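You operate a simulated robot arm through the tools that you are given. There is no shell and no other tool. Be economical: measure what you need, move in short steps, check, and stop when the job is done.

You are at the controls of a simulated robot arm. One attempt, no reset.

Task
Take the small orange half and leave it on top of the wiper.

Only the result counts: the job must be done as asked and must still hold three seconds after the hand-in. Knocking over, shifting, dropping, spilling or breaking anything else fails it.

Robot
A 7-joint arm with a two-finger parallel gripper, fixed in place. Base frame: the origin is at the foot of the arm, x ahead of it, y to its left, z up; the work surface is at about z = 0. Readings come in m, rad, newtons and seconds.
With the tool pointing down near the work surface it reaches from about 0.24 to 0.62 m from the base axis. Its first joint turns from -1.152 to 1.152 rad. Payload 2.6 kg.
Tool frame: the origin (TCP) lies between the finger pads and is the grasp point; the fingertips stand 0.03 m ahead of it; z points along the fingers, y is the line along which they close. The gripper opens to 0.094 m. The fingers are 0.028 m wide and 0.01 m thick; the gripper's body (0.05 by 0.096 m) begins 0.055 m behind the TCP.
Orientation is that of the tool frame in the base frame, as a unit quaternion [x, y, z, w]. With the fingers straight down and closing along the base's y, the tool's x points along the base's -x, its y along +y and its z along -z.

Tools
- The arm moves only by the tool drive_tool. Its argument "series" is text: rows parted by semicolons, each of 6 numbers parted by spaces: the shift along the tool's x, y, z in m, then the turn, a rotation vector about the tool's x, y, z in rad. In form: tx ty tz wx wy wz; .... A call has 1 to 20 rows; each row is the pose to reach, as a shift and turn from the pose commanded when the call began, along the tool's axes at that moment. "claw" is the finger opening in m, from 0 to 0.094, set as the call begins (left out, the last holds). A row lasts 0.2 s, in which the tool goes at most 0.05 m and 0.15 rad; a call with a longer step from one row to the next is refused whole, and so is a gripper value outside its range. A pose out of reach is approached as far as the arm can. The call stops where the force on the tool passes 40 N (or 10 N more than at its start, if that is more) or the arm is blocked; 0.2 s more then pass. The fingers move at their own pace (about 0.072 m/s each) and stop on an object; they squeeze with about 42 N. The grip force told is the motor's: it shows also when the fingers shut on nothing. Time passes only in rows, and 0.2 s behind the last, so rows that repeat a pose let the fingers close. The reply holds the time, the measured pose of the TCP, the force on the tool along the base axes, the opening and the grip force, in the units named above and with some noise, and new pictures: "show" is both (left out), scene, wrist or none.
- Cameras (640 x 400 px; columns grow to the right, rows downward): "scene" is fixed at [0.0335, 0.4299, 0.5674]; the picture's right is [-0.80, -0.60, 0.00], its down [-0.31, 0.41, -0.86] and it looks along [0.52, -0.69, -0.51] (base axes); focal length 350 px, centre (320, 200). "wrist" rides on the gripper at [0.076, 0.014, -0.102] in the tool frame; the picture's right is [-0.18, 0.98, 0.00], its down [-0.75, -0.14, -0.64] and it looks along [-0.63, -0.12, 0.77] (tool axes); focal length 243 px, centre (320, 200). There is no depth. A picture from a camera that has moved, and an enlarged one, comes with that camera's place and axes in the base frame and with its lens.
- enlarge(camera, box): a new picture of the part [left, top, right, bottom] of that camera's present view, enlarged. No time passes.
- job_done(): hands the job in; it is judged then, once.

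Work in short steps. Places have to be worked out from the pictures, the camera data and where the tool is seen: move nearer, look again, correct. Check each grasp and each placing, and mend what went wrong. You have 90 turns and 170 pictures in all, those below and enlarged ones among them. Open the gripper and draw the arm clear of the work before you hand the job in, unless the task says otherwise; then end with one line.

The tools are called after "Emit:" by a JSON object that holds its "api" and its "payload". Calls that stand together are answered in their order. drive_tool: Moves the arm, as the interface text tells. Its arguments: {"type":"object","properties":{"series":{"type":"string"},"claw":{"type":"number"},"show":{"type":"string","enum":["both","scene","wrist","none"]}},"required":["series"]} The other tools are called the same way: enlarge (camera, box) takes an enlarged picture of a part of a camera's view; job_done () hands the job in.

At the start:

```text
t: 0.0
eef_pos: [0.3542, -0.0, 0.2536]
tool_rot: [0.0, 1.0, 0.0, 0.0]
contact_force: [0.3, 0.9, 0.0]
gripper_width: 0.0939
grasp_force: 0.1
```

scene: 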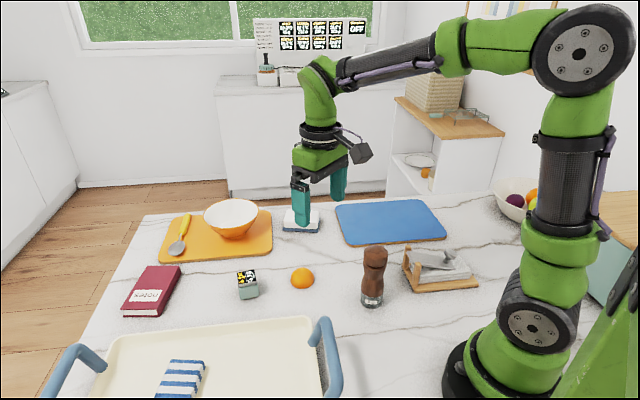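
wrist: 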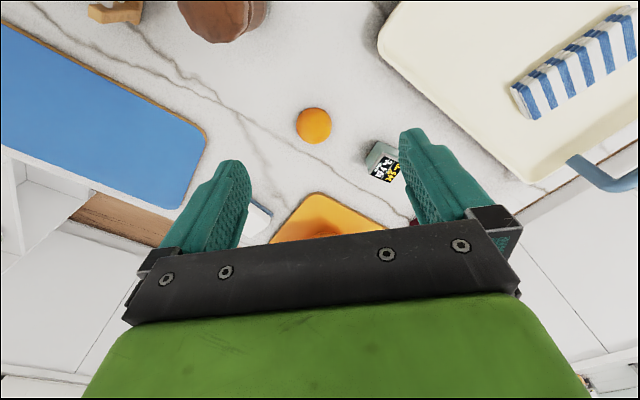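

I'll enlarge both views to identify the orange half and the wiper.

Emit:
{"api": "enlarge", "payload": {"camera": "scene", "box": [220, 180, 380, 300]}}

Emit:
{"api": "enlarge", "payload": {"camera": "scene", "box": [350, 180, 510, 310]}}

Emit:
{"api": "enlarge", "payload": {"camera": "wrist", "box": [200, 80, 440, 250]}}

```text
3.33 times, centred on (300, 240) of scene
camera zoom: at [0.0335, 0.4299, 0.5674], right [-0.8, -0.6, 0.0], down [-0.31, 0.41, -0.86], along [0.52, -0.69, -0.51], focal length 1168 px, centre (387, 67)
```

zoom: 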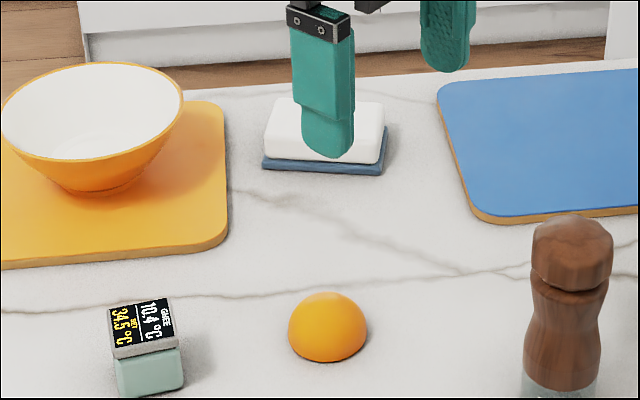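

```text
3.08 times, centred on (430, 245) of scene
camera zoom: at [0.0335, 0.4299, 0.5674], right [-0.8, -0.6, 0.0], down [-0.31, 0.41, -0.86], along [0.52, -0.69, -0.51], focal length 1078 px, centre (-18, 62)
```

zoom: 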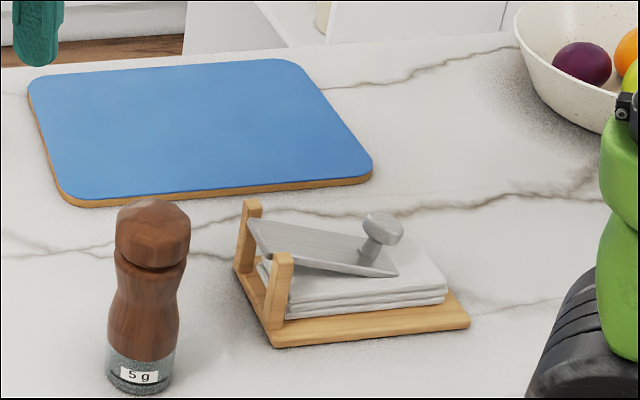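

```text
2.35 times, centred on (320, 165) of wrist
camera zoom: at [0.2775, 0.0137, 0.3574], right [0.18, 0.98, 0.0], down [0.75, -0.14, 0.64], along [0.63, -0.12, -0.77], focal length 571 px, centre (320, 282)
```

zoom: 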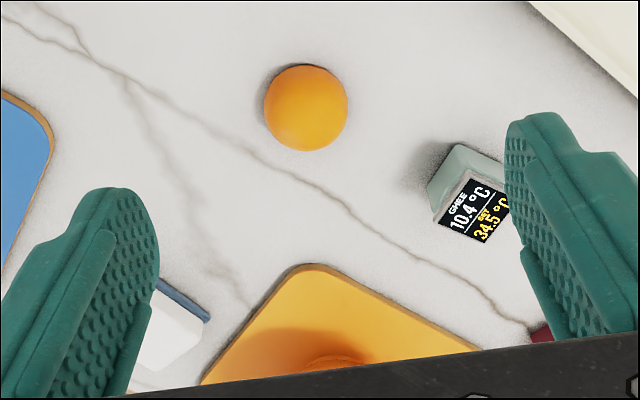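

The wiper is the white-and-blue eraser at about (0.57, -0.20), and the orange half is a dome at about (0.42, -0.02), roughly 0.05 m wide. I'll move above the dome and descend partway to check.

Emit:
{"api": "drive_tool", "payload": {"series": "-0.03 -0.01 0.03 0 0 0; -0.065 -0.019 0.06 0 0 0; -0.065 -0.019 0.1 0 0 0; -0.065 -0.019 0.13 0 0 0; -0.065 -0.019 0.13 0 0 0", "claw": 0.094}}

```text
t: 1.2
eef_pos: [0.4189, -0.0176, 0.1221]
tool_rot: [0.0, 1.0, 0.0, 0.001]
contact_force: [0.3, -0.1, 0.0]
gripper_width: 0.0939
grasp_force: 0.1
camera wrist: at [0.3418, -0.0043, 0.2259], right [0.18, 0.98, 0.0], down [0.75, -0.14, 0.64], along [0.63, -0.12, -0.77], focal length 243 px, centre (320, 200)
```

scene: 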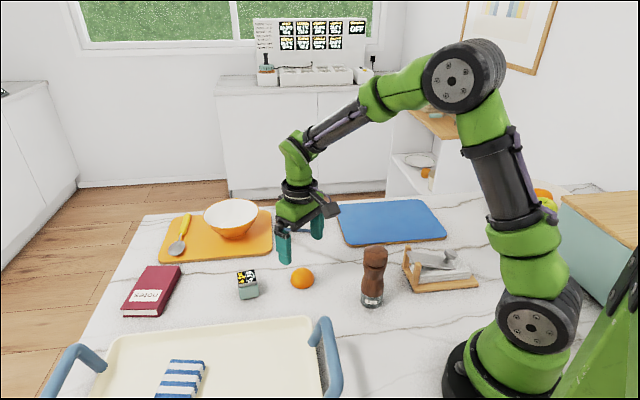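
wrist: 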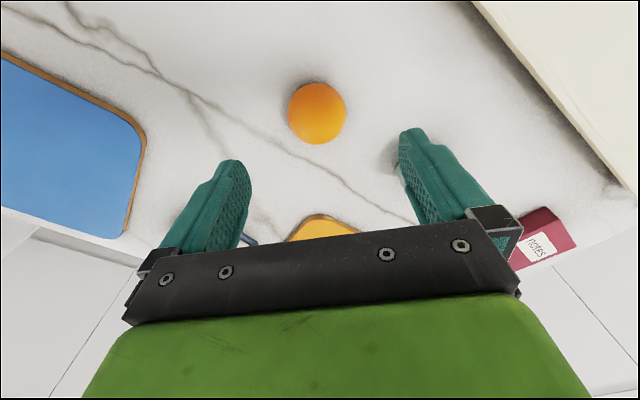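

The wrist view puts the dome at (0.418, -0.022). I'll shift 4 mm and descend until the fingertips are about 3 mm above the table.

Emit:
{"api": "drive_tool", "payload": {"series": "0.001 -0.003 0.04 0 0 0; 0.001 -0.003 0.07 0 0 0; 0.001 -0.003 0.085 0 0 0; 0.001 -0.003 0.0905 0 0 0; 0.001 -0.003 0.0905 0 0 0"}}

```text
t: 2.4
eef_pos: [0.4166, -0.0205, 0.0335]
tool_rot: [0.001, 1.0, 0.001, 0.0]
contact_force: [-0.1, -0.1, -0.3]
gripper_width: 0.094
grasp_force: 0.0
camera wrist: at [0.3405, -0.0085, 0.136], right [0.18, 0.98, 0.0], down [0.75, -0.14, 0.64], along [0.63, -0.12, -0.77], focal length 243 px, centre (320, 200)
```

scene: 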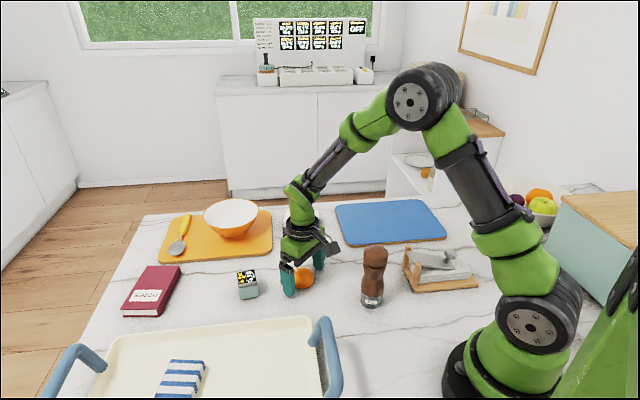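
wrist: 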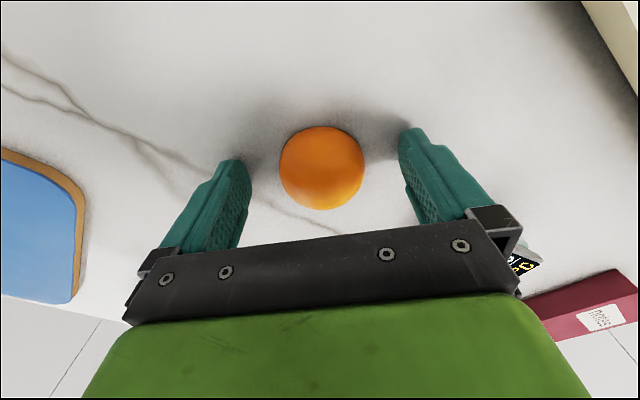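

The dome is centred between the fingers to within 3 mm. Closing.

Emit:
{"api": "drive_tool", "payload": {"series": "0 -0.002 0 0 0 0; 0 -0.002 0 0 0 0; 0 -0.002 0 0 0 0; 0 -0.002 0 0 0 0; 0 -0.002 0 0 0 0", "claw": 0.03, "show": "wrist"}}

```text
t: 3.6
eef_pos: [0.4182, -0.0227, 0.0334]
tool_rot: [0.0, 1.0, 0.001, 0.0]
contact_force: [-0.2, 0.3, -0.4]
gripper_width: 0.0516
grasp_force: 41.7
camera wrist: at [0.3407, -0.0101, 0.1365], right [0.18, 0.98, 0.0], down [0.75, -0.14, 0.64], along [0.63, -0.12, -0.77], focal length 243 px, centre (320, 200)
```

wrist: 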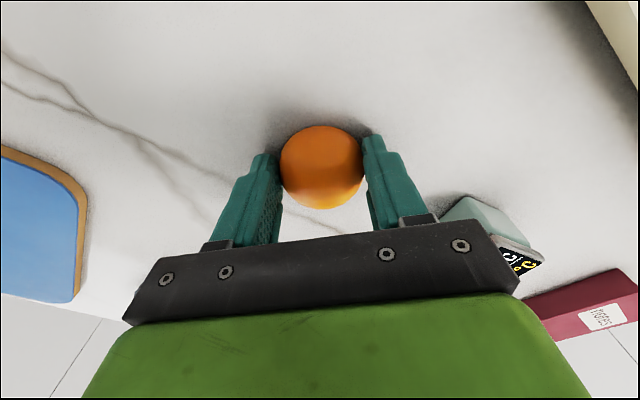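

The fingers are holding the dome at 51.6 mm with 42 N. I'll lift it straight up slowly.

Emit:
{"api": "drive_tool", "payload": {"series": "0 0 -0.01 0 0 0; 0 0 -0.025 0 0 0; 0 0 -0.05 0 0 0; 0 0 -0.08 0 0 0; 0 0 -0.11 0 0 0; 0 0 -0.12 0 0 0"}}

```text
t: 5.0
eef_pos: [0.4195, -0.0235, 0.1536]
tool_rot: [0.0, 1.0, 0.0, 0.0]
contact_force: [-0.3, -1.0, -0.8]
gripper_width: 0.0514
grasp_force: 42.2
camera wrist: at [0.3412, -0.0111, 0.256], right [0.18, 0.98, 0.0], down [0.75, -0.14, 0.64], along [0.63, -0.12, -0.77], focal length 243 px, centre (320, 200)
```

scene: 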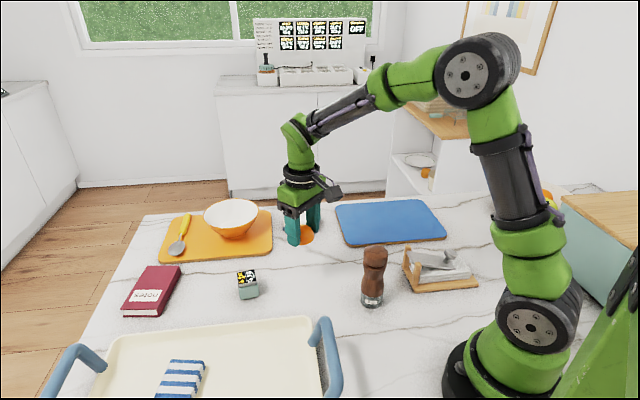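
wrist: 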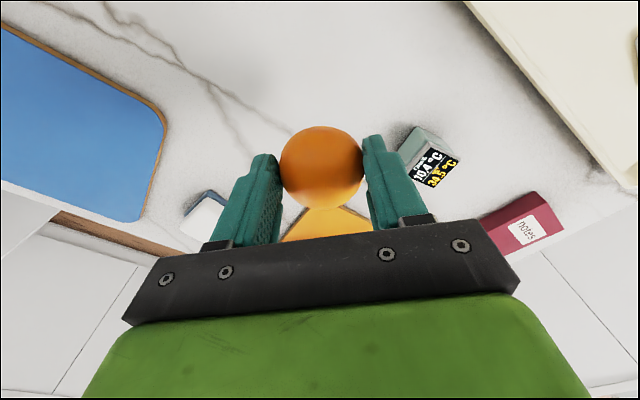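

The dome is held and hanging level. Next I'll move it toward the wiper at height, stopping short to get a clear look.

Emit:
{"api": "drive_tool", "payload": {"series": "0 -0.03 -0.02 0 0 0; -0.02 -0.07 -0.03 0 0 0; -0.04 -0.11 -0.03 0 0 0; -0.06 -0.15 -0.03 0 0 0; -0.06 -0.177 -0.03 0 0 0; -0.06 -0.177 -0.03 0 0 0"}}

Emit:
{"api": "enlarge", "payload": {"camera": "scene", "box": [240, 140, 400, 260]}}

```text
t: 6.4
eef_pos: [0.4782, -0.2025, 0.1824]
tool_rot: [0.0, 1.0, 0.0, 0.001]
contact_force: [0.4, 0.1, -0.1]
gripper_width: 0.0512
grasp_force: 42.6
camera wrist: at [0.4006, -0.1883, 0.2858], right [0.18, 0.98, 0.0], down [0.75, -0.14, 0.64], along [0.63, -0.12, -0.77], focal length 243 px, centre (320, 200)
```

scene: 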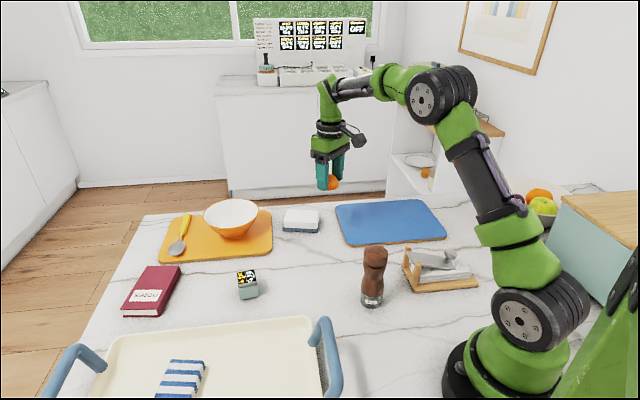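
wrist: 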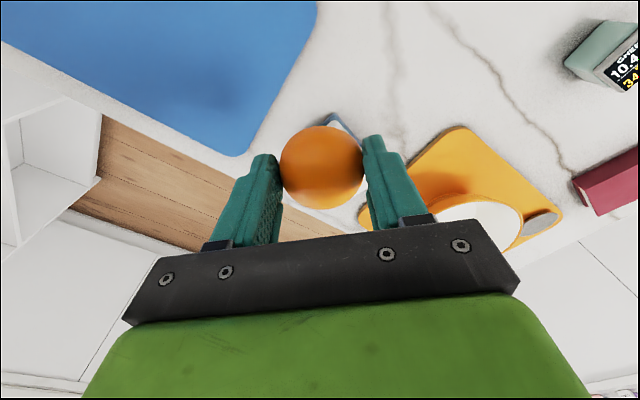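

```text
3.33 times, centred on (320, 200) of scene
camera zoom: at [0.0335, 0.4299, 0.5674], right [-0.8, -0.6, 0.0], down [-0.31, 0.41, -0.86], along [0.52, -0.69, -0.51], focal length 1168 px, centre (320, 200)
```

zoom: 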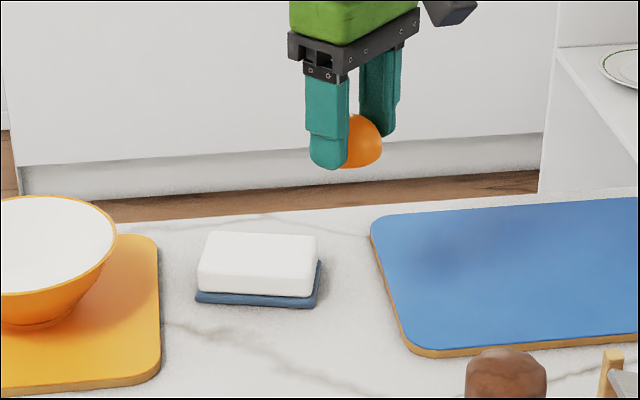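

Now the wiper is in the clear, so I'll zoom in further for its edges and height.

Emit:
{"api": "enlarge", "payload": {"camera": "scene", "box": [276, 200, 332, 240]}}

```text
10.00 times, centred on (304, 220) of scene
camera zoom: at [0.0335, 0.4299, 0.5674], right [-0.8, -0.6, 0.0], down [-0.31, 0.41, -0.86], along [0.52, -0.69, -0.51], focal length 3505 px, centre (480, 0)
```

zoom: 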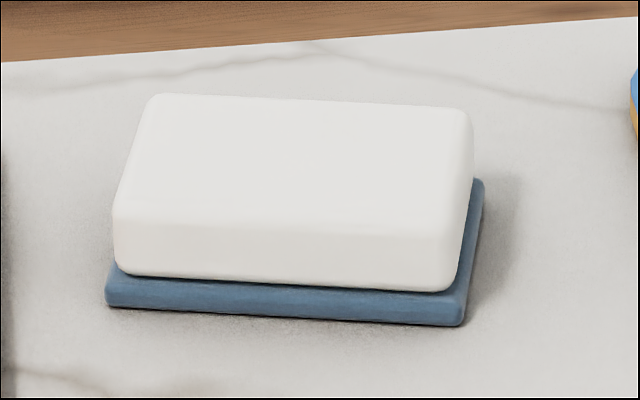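

The wiper's centre is about (0.568, -0.196) with its top at z≈0.03, so contact should come at a TCP height of about 0.063. I'll move above it and come down to z≈0.085.

Emit:
{"api": "drive_tool", "payload": {"series": "-0.04 0.003 0 0 0 0; -0.075 0.005 0.01 0 0 0; -0.09 0.005 0.03 0 0 0; -0.09 0.005 0.06 0 0 0; -0.09 0.005 0.085 0 0 0; -0.09 0.005 0.098 0 0 0; -0.09 0.005 0.098 0 0 0"}}

Emit:
{"api": "enlarge", "payload": {"camera": "scene", "box": [262, 180, 346, 240]}}

```text
t: 8.0
eef_pos: [0.5672, -0.1961, 0.0845]
tool_rot: [0.0, 1.0, 0.0, 0.0]
contact_force: [-0.9, 0.7, -0.5]
gripper_width: 0.0515
grasp_force: 41.6
camera wrist: at [0.4903, -0.1829, 0.1887], right [0.18, 0.98, 0.0], down [0.75, -0.14, 0.64], along [0.63, -0.12, -0.77], focal length 243 px, centre (320, 200)
```

scene: 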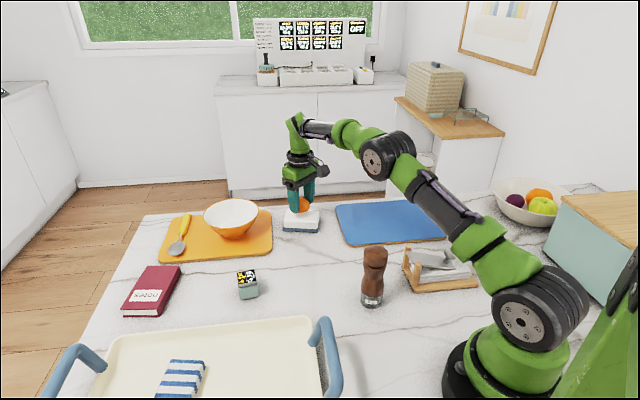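
wrist: 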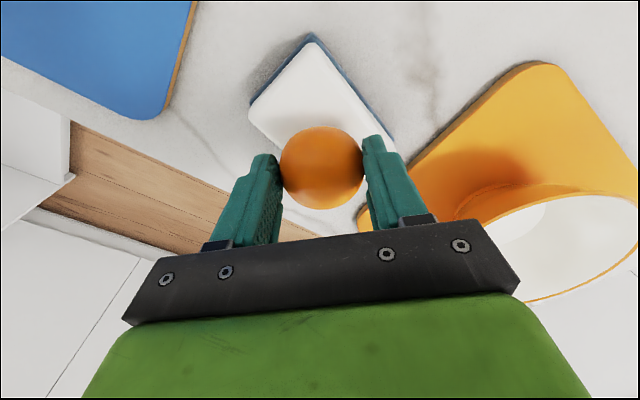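

```text
6.67 times, centred on (304, 210) of scene
camera zoom: at [0.0335, 0.4299, 0.5674], right [-0.8, -0.6, 0.0], down [-0.31, 0.41, -0.86], along [0.52, -0.69, -0.51], focal length 2336 px, centre (427, 133)
```

zoom: 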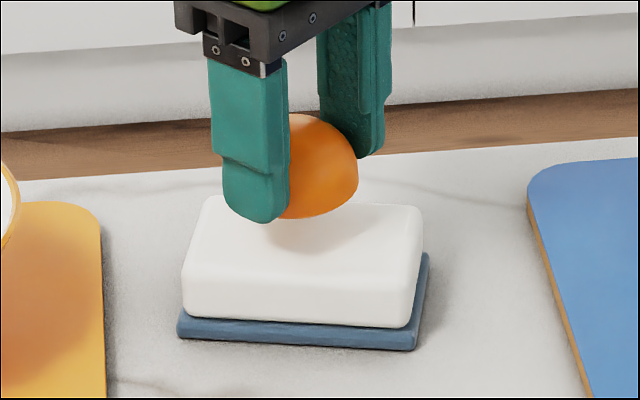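

The dome hovers centred over the wiper, with about 2 cm of gap. I'll lower it in fine steps to just above contact.

Emit:
{"api": "drive_tool", "payload": {"series": "0 0 0.006 0 0 0; 0 0 0.011 0 0 0; 0 0 0.015 0 0 0; 0 0 0.0175 0 0 0; 0 0 0.0175 0 0 0", "show": "none"}}

Emit:
{"api": "enlarge", "payload": {"camera": "scene", "box": [276, 190, 332, 230]}}

```text
t: 9.2
eef_pos: [0.5687, -0.1937, 0.0693]
tool_rot: [0.001, 1.0, 0.001, 0.001]
contact_force: [-0.3, 0.5, -0.5]
gripper_width: 0.0516
grasp_force: 42.3
```

```text
10.00 times, centred on (304, 210) of scene
camera zoom: at [0.0335, 0.4299, 0.5674], right [-0.8, -0.6, 0.0], down [-0.31, 0.41, -0.86], along [0.52, -0.69, -0.51], focal length 3505 px, centre (480, 100)
```

zoom: 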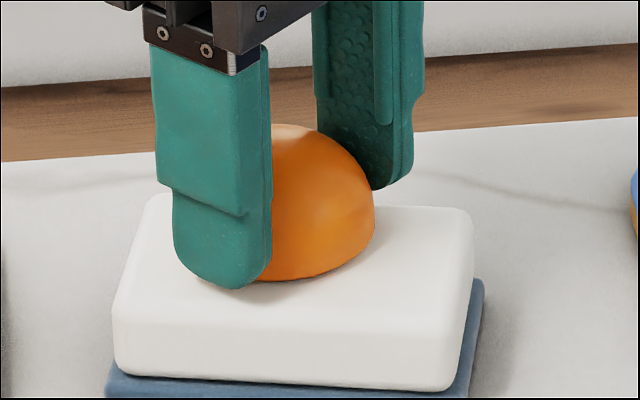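

There's only a small gap left and no contact force yet. I'll go down 1 mm per row, watching the force.

Emit:
{"api": "drive_tool", "payload": {"series": "0 0 0.001 0 0 0; 0 0 0.002 0 0 0; 0 0 0.003 0 0 0; 0 0 0.003 0 0 0", "show": "none"}}

Emit:
{"api": "enlarge", "payload": {"camera": "scene", "box": [276, 190, 332, 230]}}

```text
t: 10.2
eef_pos: [0.5686, -0.1962, 0.0675]
tool_rot: [0.0, 1.0, -0.001, 0.001]
contact_force: [-2.7, -0.1, 15.4]
gripper_width: 0.0512
grasp_force: 42.0
```

```text
10.00 times, centred on (304, 210) of scene
camera zoom: at [0.0334, 0.4299, 0.5674], right [-0.8, -0.6, 0.0], down [-0.31, 0.41, -0.86], along [0.52, -0.69, -0.51], focal length 3505 px, centre (480, 100)
```

zoom: 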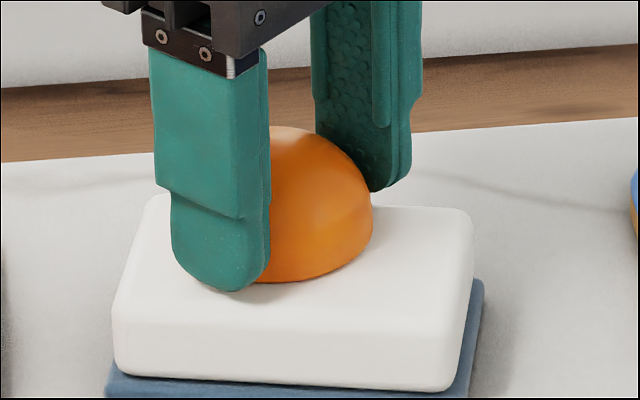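

The dome is in contact, with about 15 N pressing down. I'll back off about 1.5 mm to unload, then open the fingers.

Emit:
{"api": "drive_tool", "payload": {"series": "0 0 -0.001 0 0 0; 0 0 -0.0015 0 0 0; 0 0 -0.0015 0 0 0", "show": "none"}}

```text
t: 11.0
eef_pos: [0.5688, -0.1948, 0.068]
tool_rot: [0.0, 1.0, 0.0, 0.001]
contact_force: [4.0, -1.7, 12.3]
gripper_width: 0.0513
grasp_force: 42.4
```

The force is still 12 N, so I'll back off another millimetre.

Emit:
{"api": "drive_tool", "payload": {"series": "0 0 -0.0005 0 0 0; 0 0 -0.001 0 0 0; 0 0 -0.001 0 0 0", "show": "none"}}

```text
t: 11.8
eef_pos: [0.5677, -0.1951, 0.0674]
tool_rot: [0.0, 1.0, 0.0, -0.002]
contact_force: [1.8, -1.4, 7.8]
gripper_width: 0.0513
grasp_force: 42.2
```

It reads 7.8 N now and keeps falling as I rise. One more millimetre should nearly unload it.

Emit:
{"api": "drive_tool", "payload": {"series": "0 0 -0.0005 0 0 0; 0 0 -0.001 0 0 0; 0 0 -0.001 0 0 0", "show": "none"}}

```text
t: 12.6
eef_pos: [0.5672, -0.1946, 0.0676]
tool_rot: [-0.001, 1.0, 0.001, -0.001]
contact_force: [0.4, -0.3, -0.3]
gripper_width: 0.0516
grasp_force: 42.6
```

The load is gone, and the dome is at or just above the surface. I'll open the fingers gradually.

Emit:
{"api": "drive_tool", "payload": {"series": "0 0 0.0003 0 0 0; 0 0 0.0003 0 0 0; 0 0 0.0003 0 0 0", "claw": 0.075, "show": "wrist"}}

Emit:
{"api": "enlarge", "payload": {"camera": "scene", "box": [276, 190, 332, 230]}}

```text
t: 13.4
eef_pos: [0.5691, -0.1953, 0.0696]
tool_rot: [0.0, 1.0, 0.0, 0.001]
contact_force: [0.5, 0.0, 0.1]
gripper_width: 0.075
grasp_force: 0.1
camera wrist: at [0.4913, -0.1826, 0.1715], right [0.18, 0.98, 0.0], down [0.75, -0.14, 0.64], along [0.63, -0.12, -0.77], focal length 243 px, centre (320, 200)
```

wrist: 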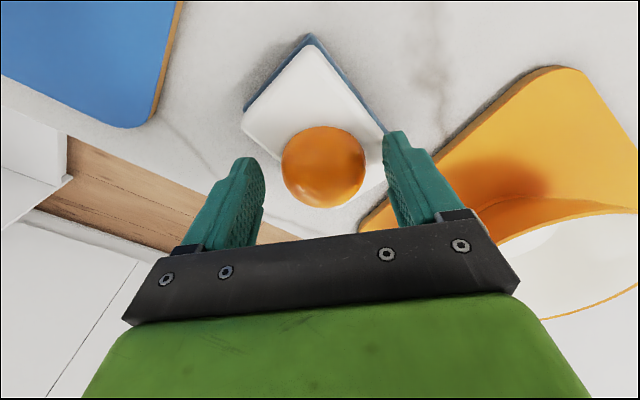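

```text
10.00 times, centred on (304, 210) of scene
camera zoom: at [0.0335, 0.4299, 0.5674], right [-0.8, -0.6, 0.0], down [-0.31, 0.41, -0.86], along [0.52, -0.69, -0.51], focal length 3505 px, centre (480, 100)
```

zoom: 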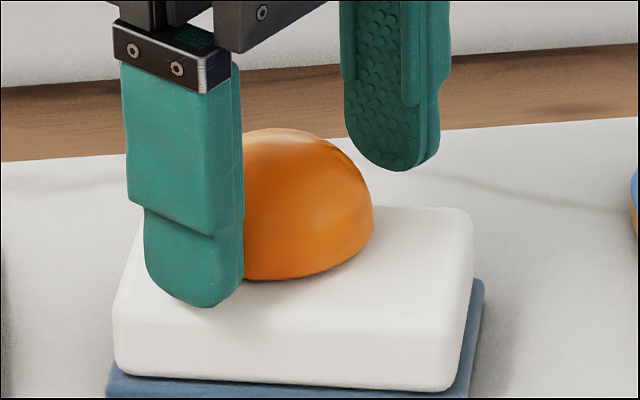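

The dome sits flat on the wiper and both fingers are clear of it. I'll retreat straight up, then back.

Emit:
{"api": "drive_tool", "payload": {"series": "0 0 -0.01 0 0 0; 0 0 -0.03 0 0 0; 0 0 -0.07 0 0 0; 0 0 -0.11 0 0 0; 0.04 0 -0.14 0 0 0; 0.08 0 -0.15 0 0 0; 0.12 0 -0.15 0 0 0; 0.12 0 -0.15 0 0 0", "show": "scene"}}

Emit:
{"api": "enlarge", "payload": {"camera": "scene", "box": [276, 200, 332, 240]}}

```text
t: 15.2
eef_pos: [0.4485, -0.196, 0.2157]
tool_rot: [0.001, 1.0, 0.0, 0.001]
contact_force: [-0.6, 0.6, 0.2]
gripper_width: 0.0747
grasp_force: 0.0
```

scene: 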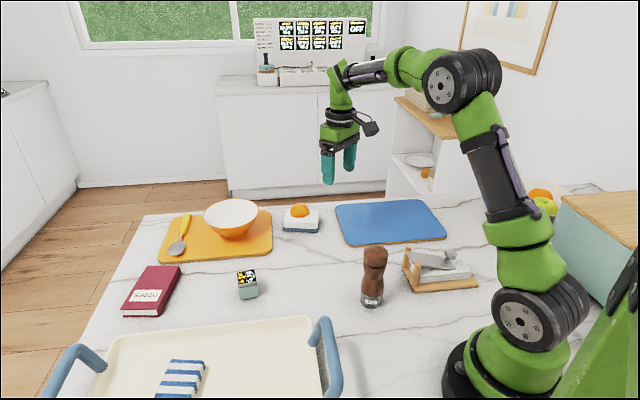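

```text
10.00 times, centred on (304, 220) of scene
camera zoom: at [0.0334, 0.4299, 0.5674], right [-0.8, -0.6, 0.0], down [-0.31, 0.41, -0.86], along [0.52, -0.69, -0.51], focal length 3505 px, centre (480, 0)
```

zoom: 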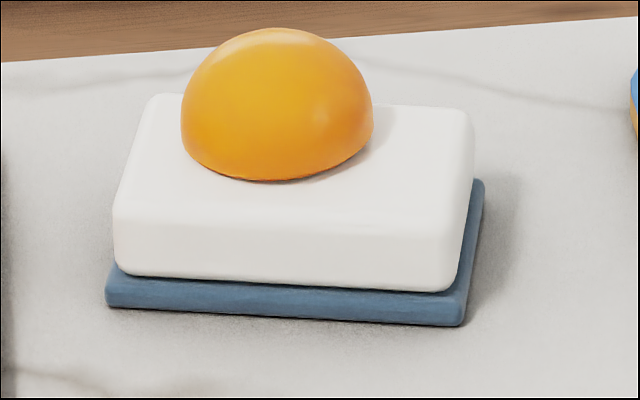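

The orange half rests stably on the wiper, the wiper hasn't moved, and nothing else was disturbed. The gripper is open and clear, so I'm handing in.

Emit:
{"api": "job_done", "payload": {}}

```text
The job is handed in.
```

The small orange half is resting on top of the wiper, slightly toward its back edge; nothing else looked moved, and the gripper is open with the arm drawn clear.
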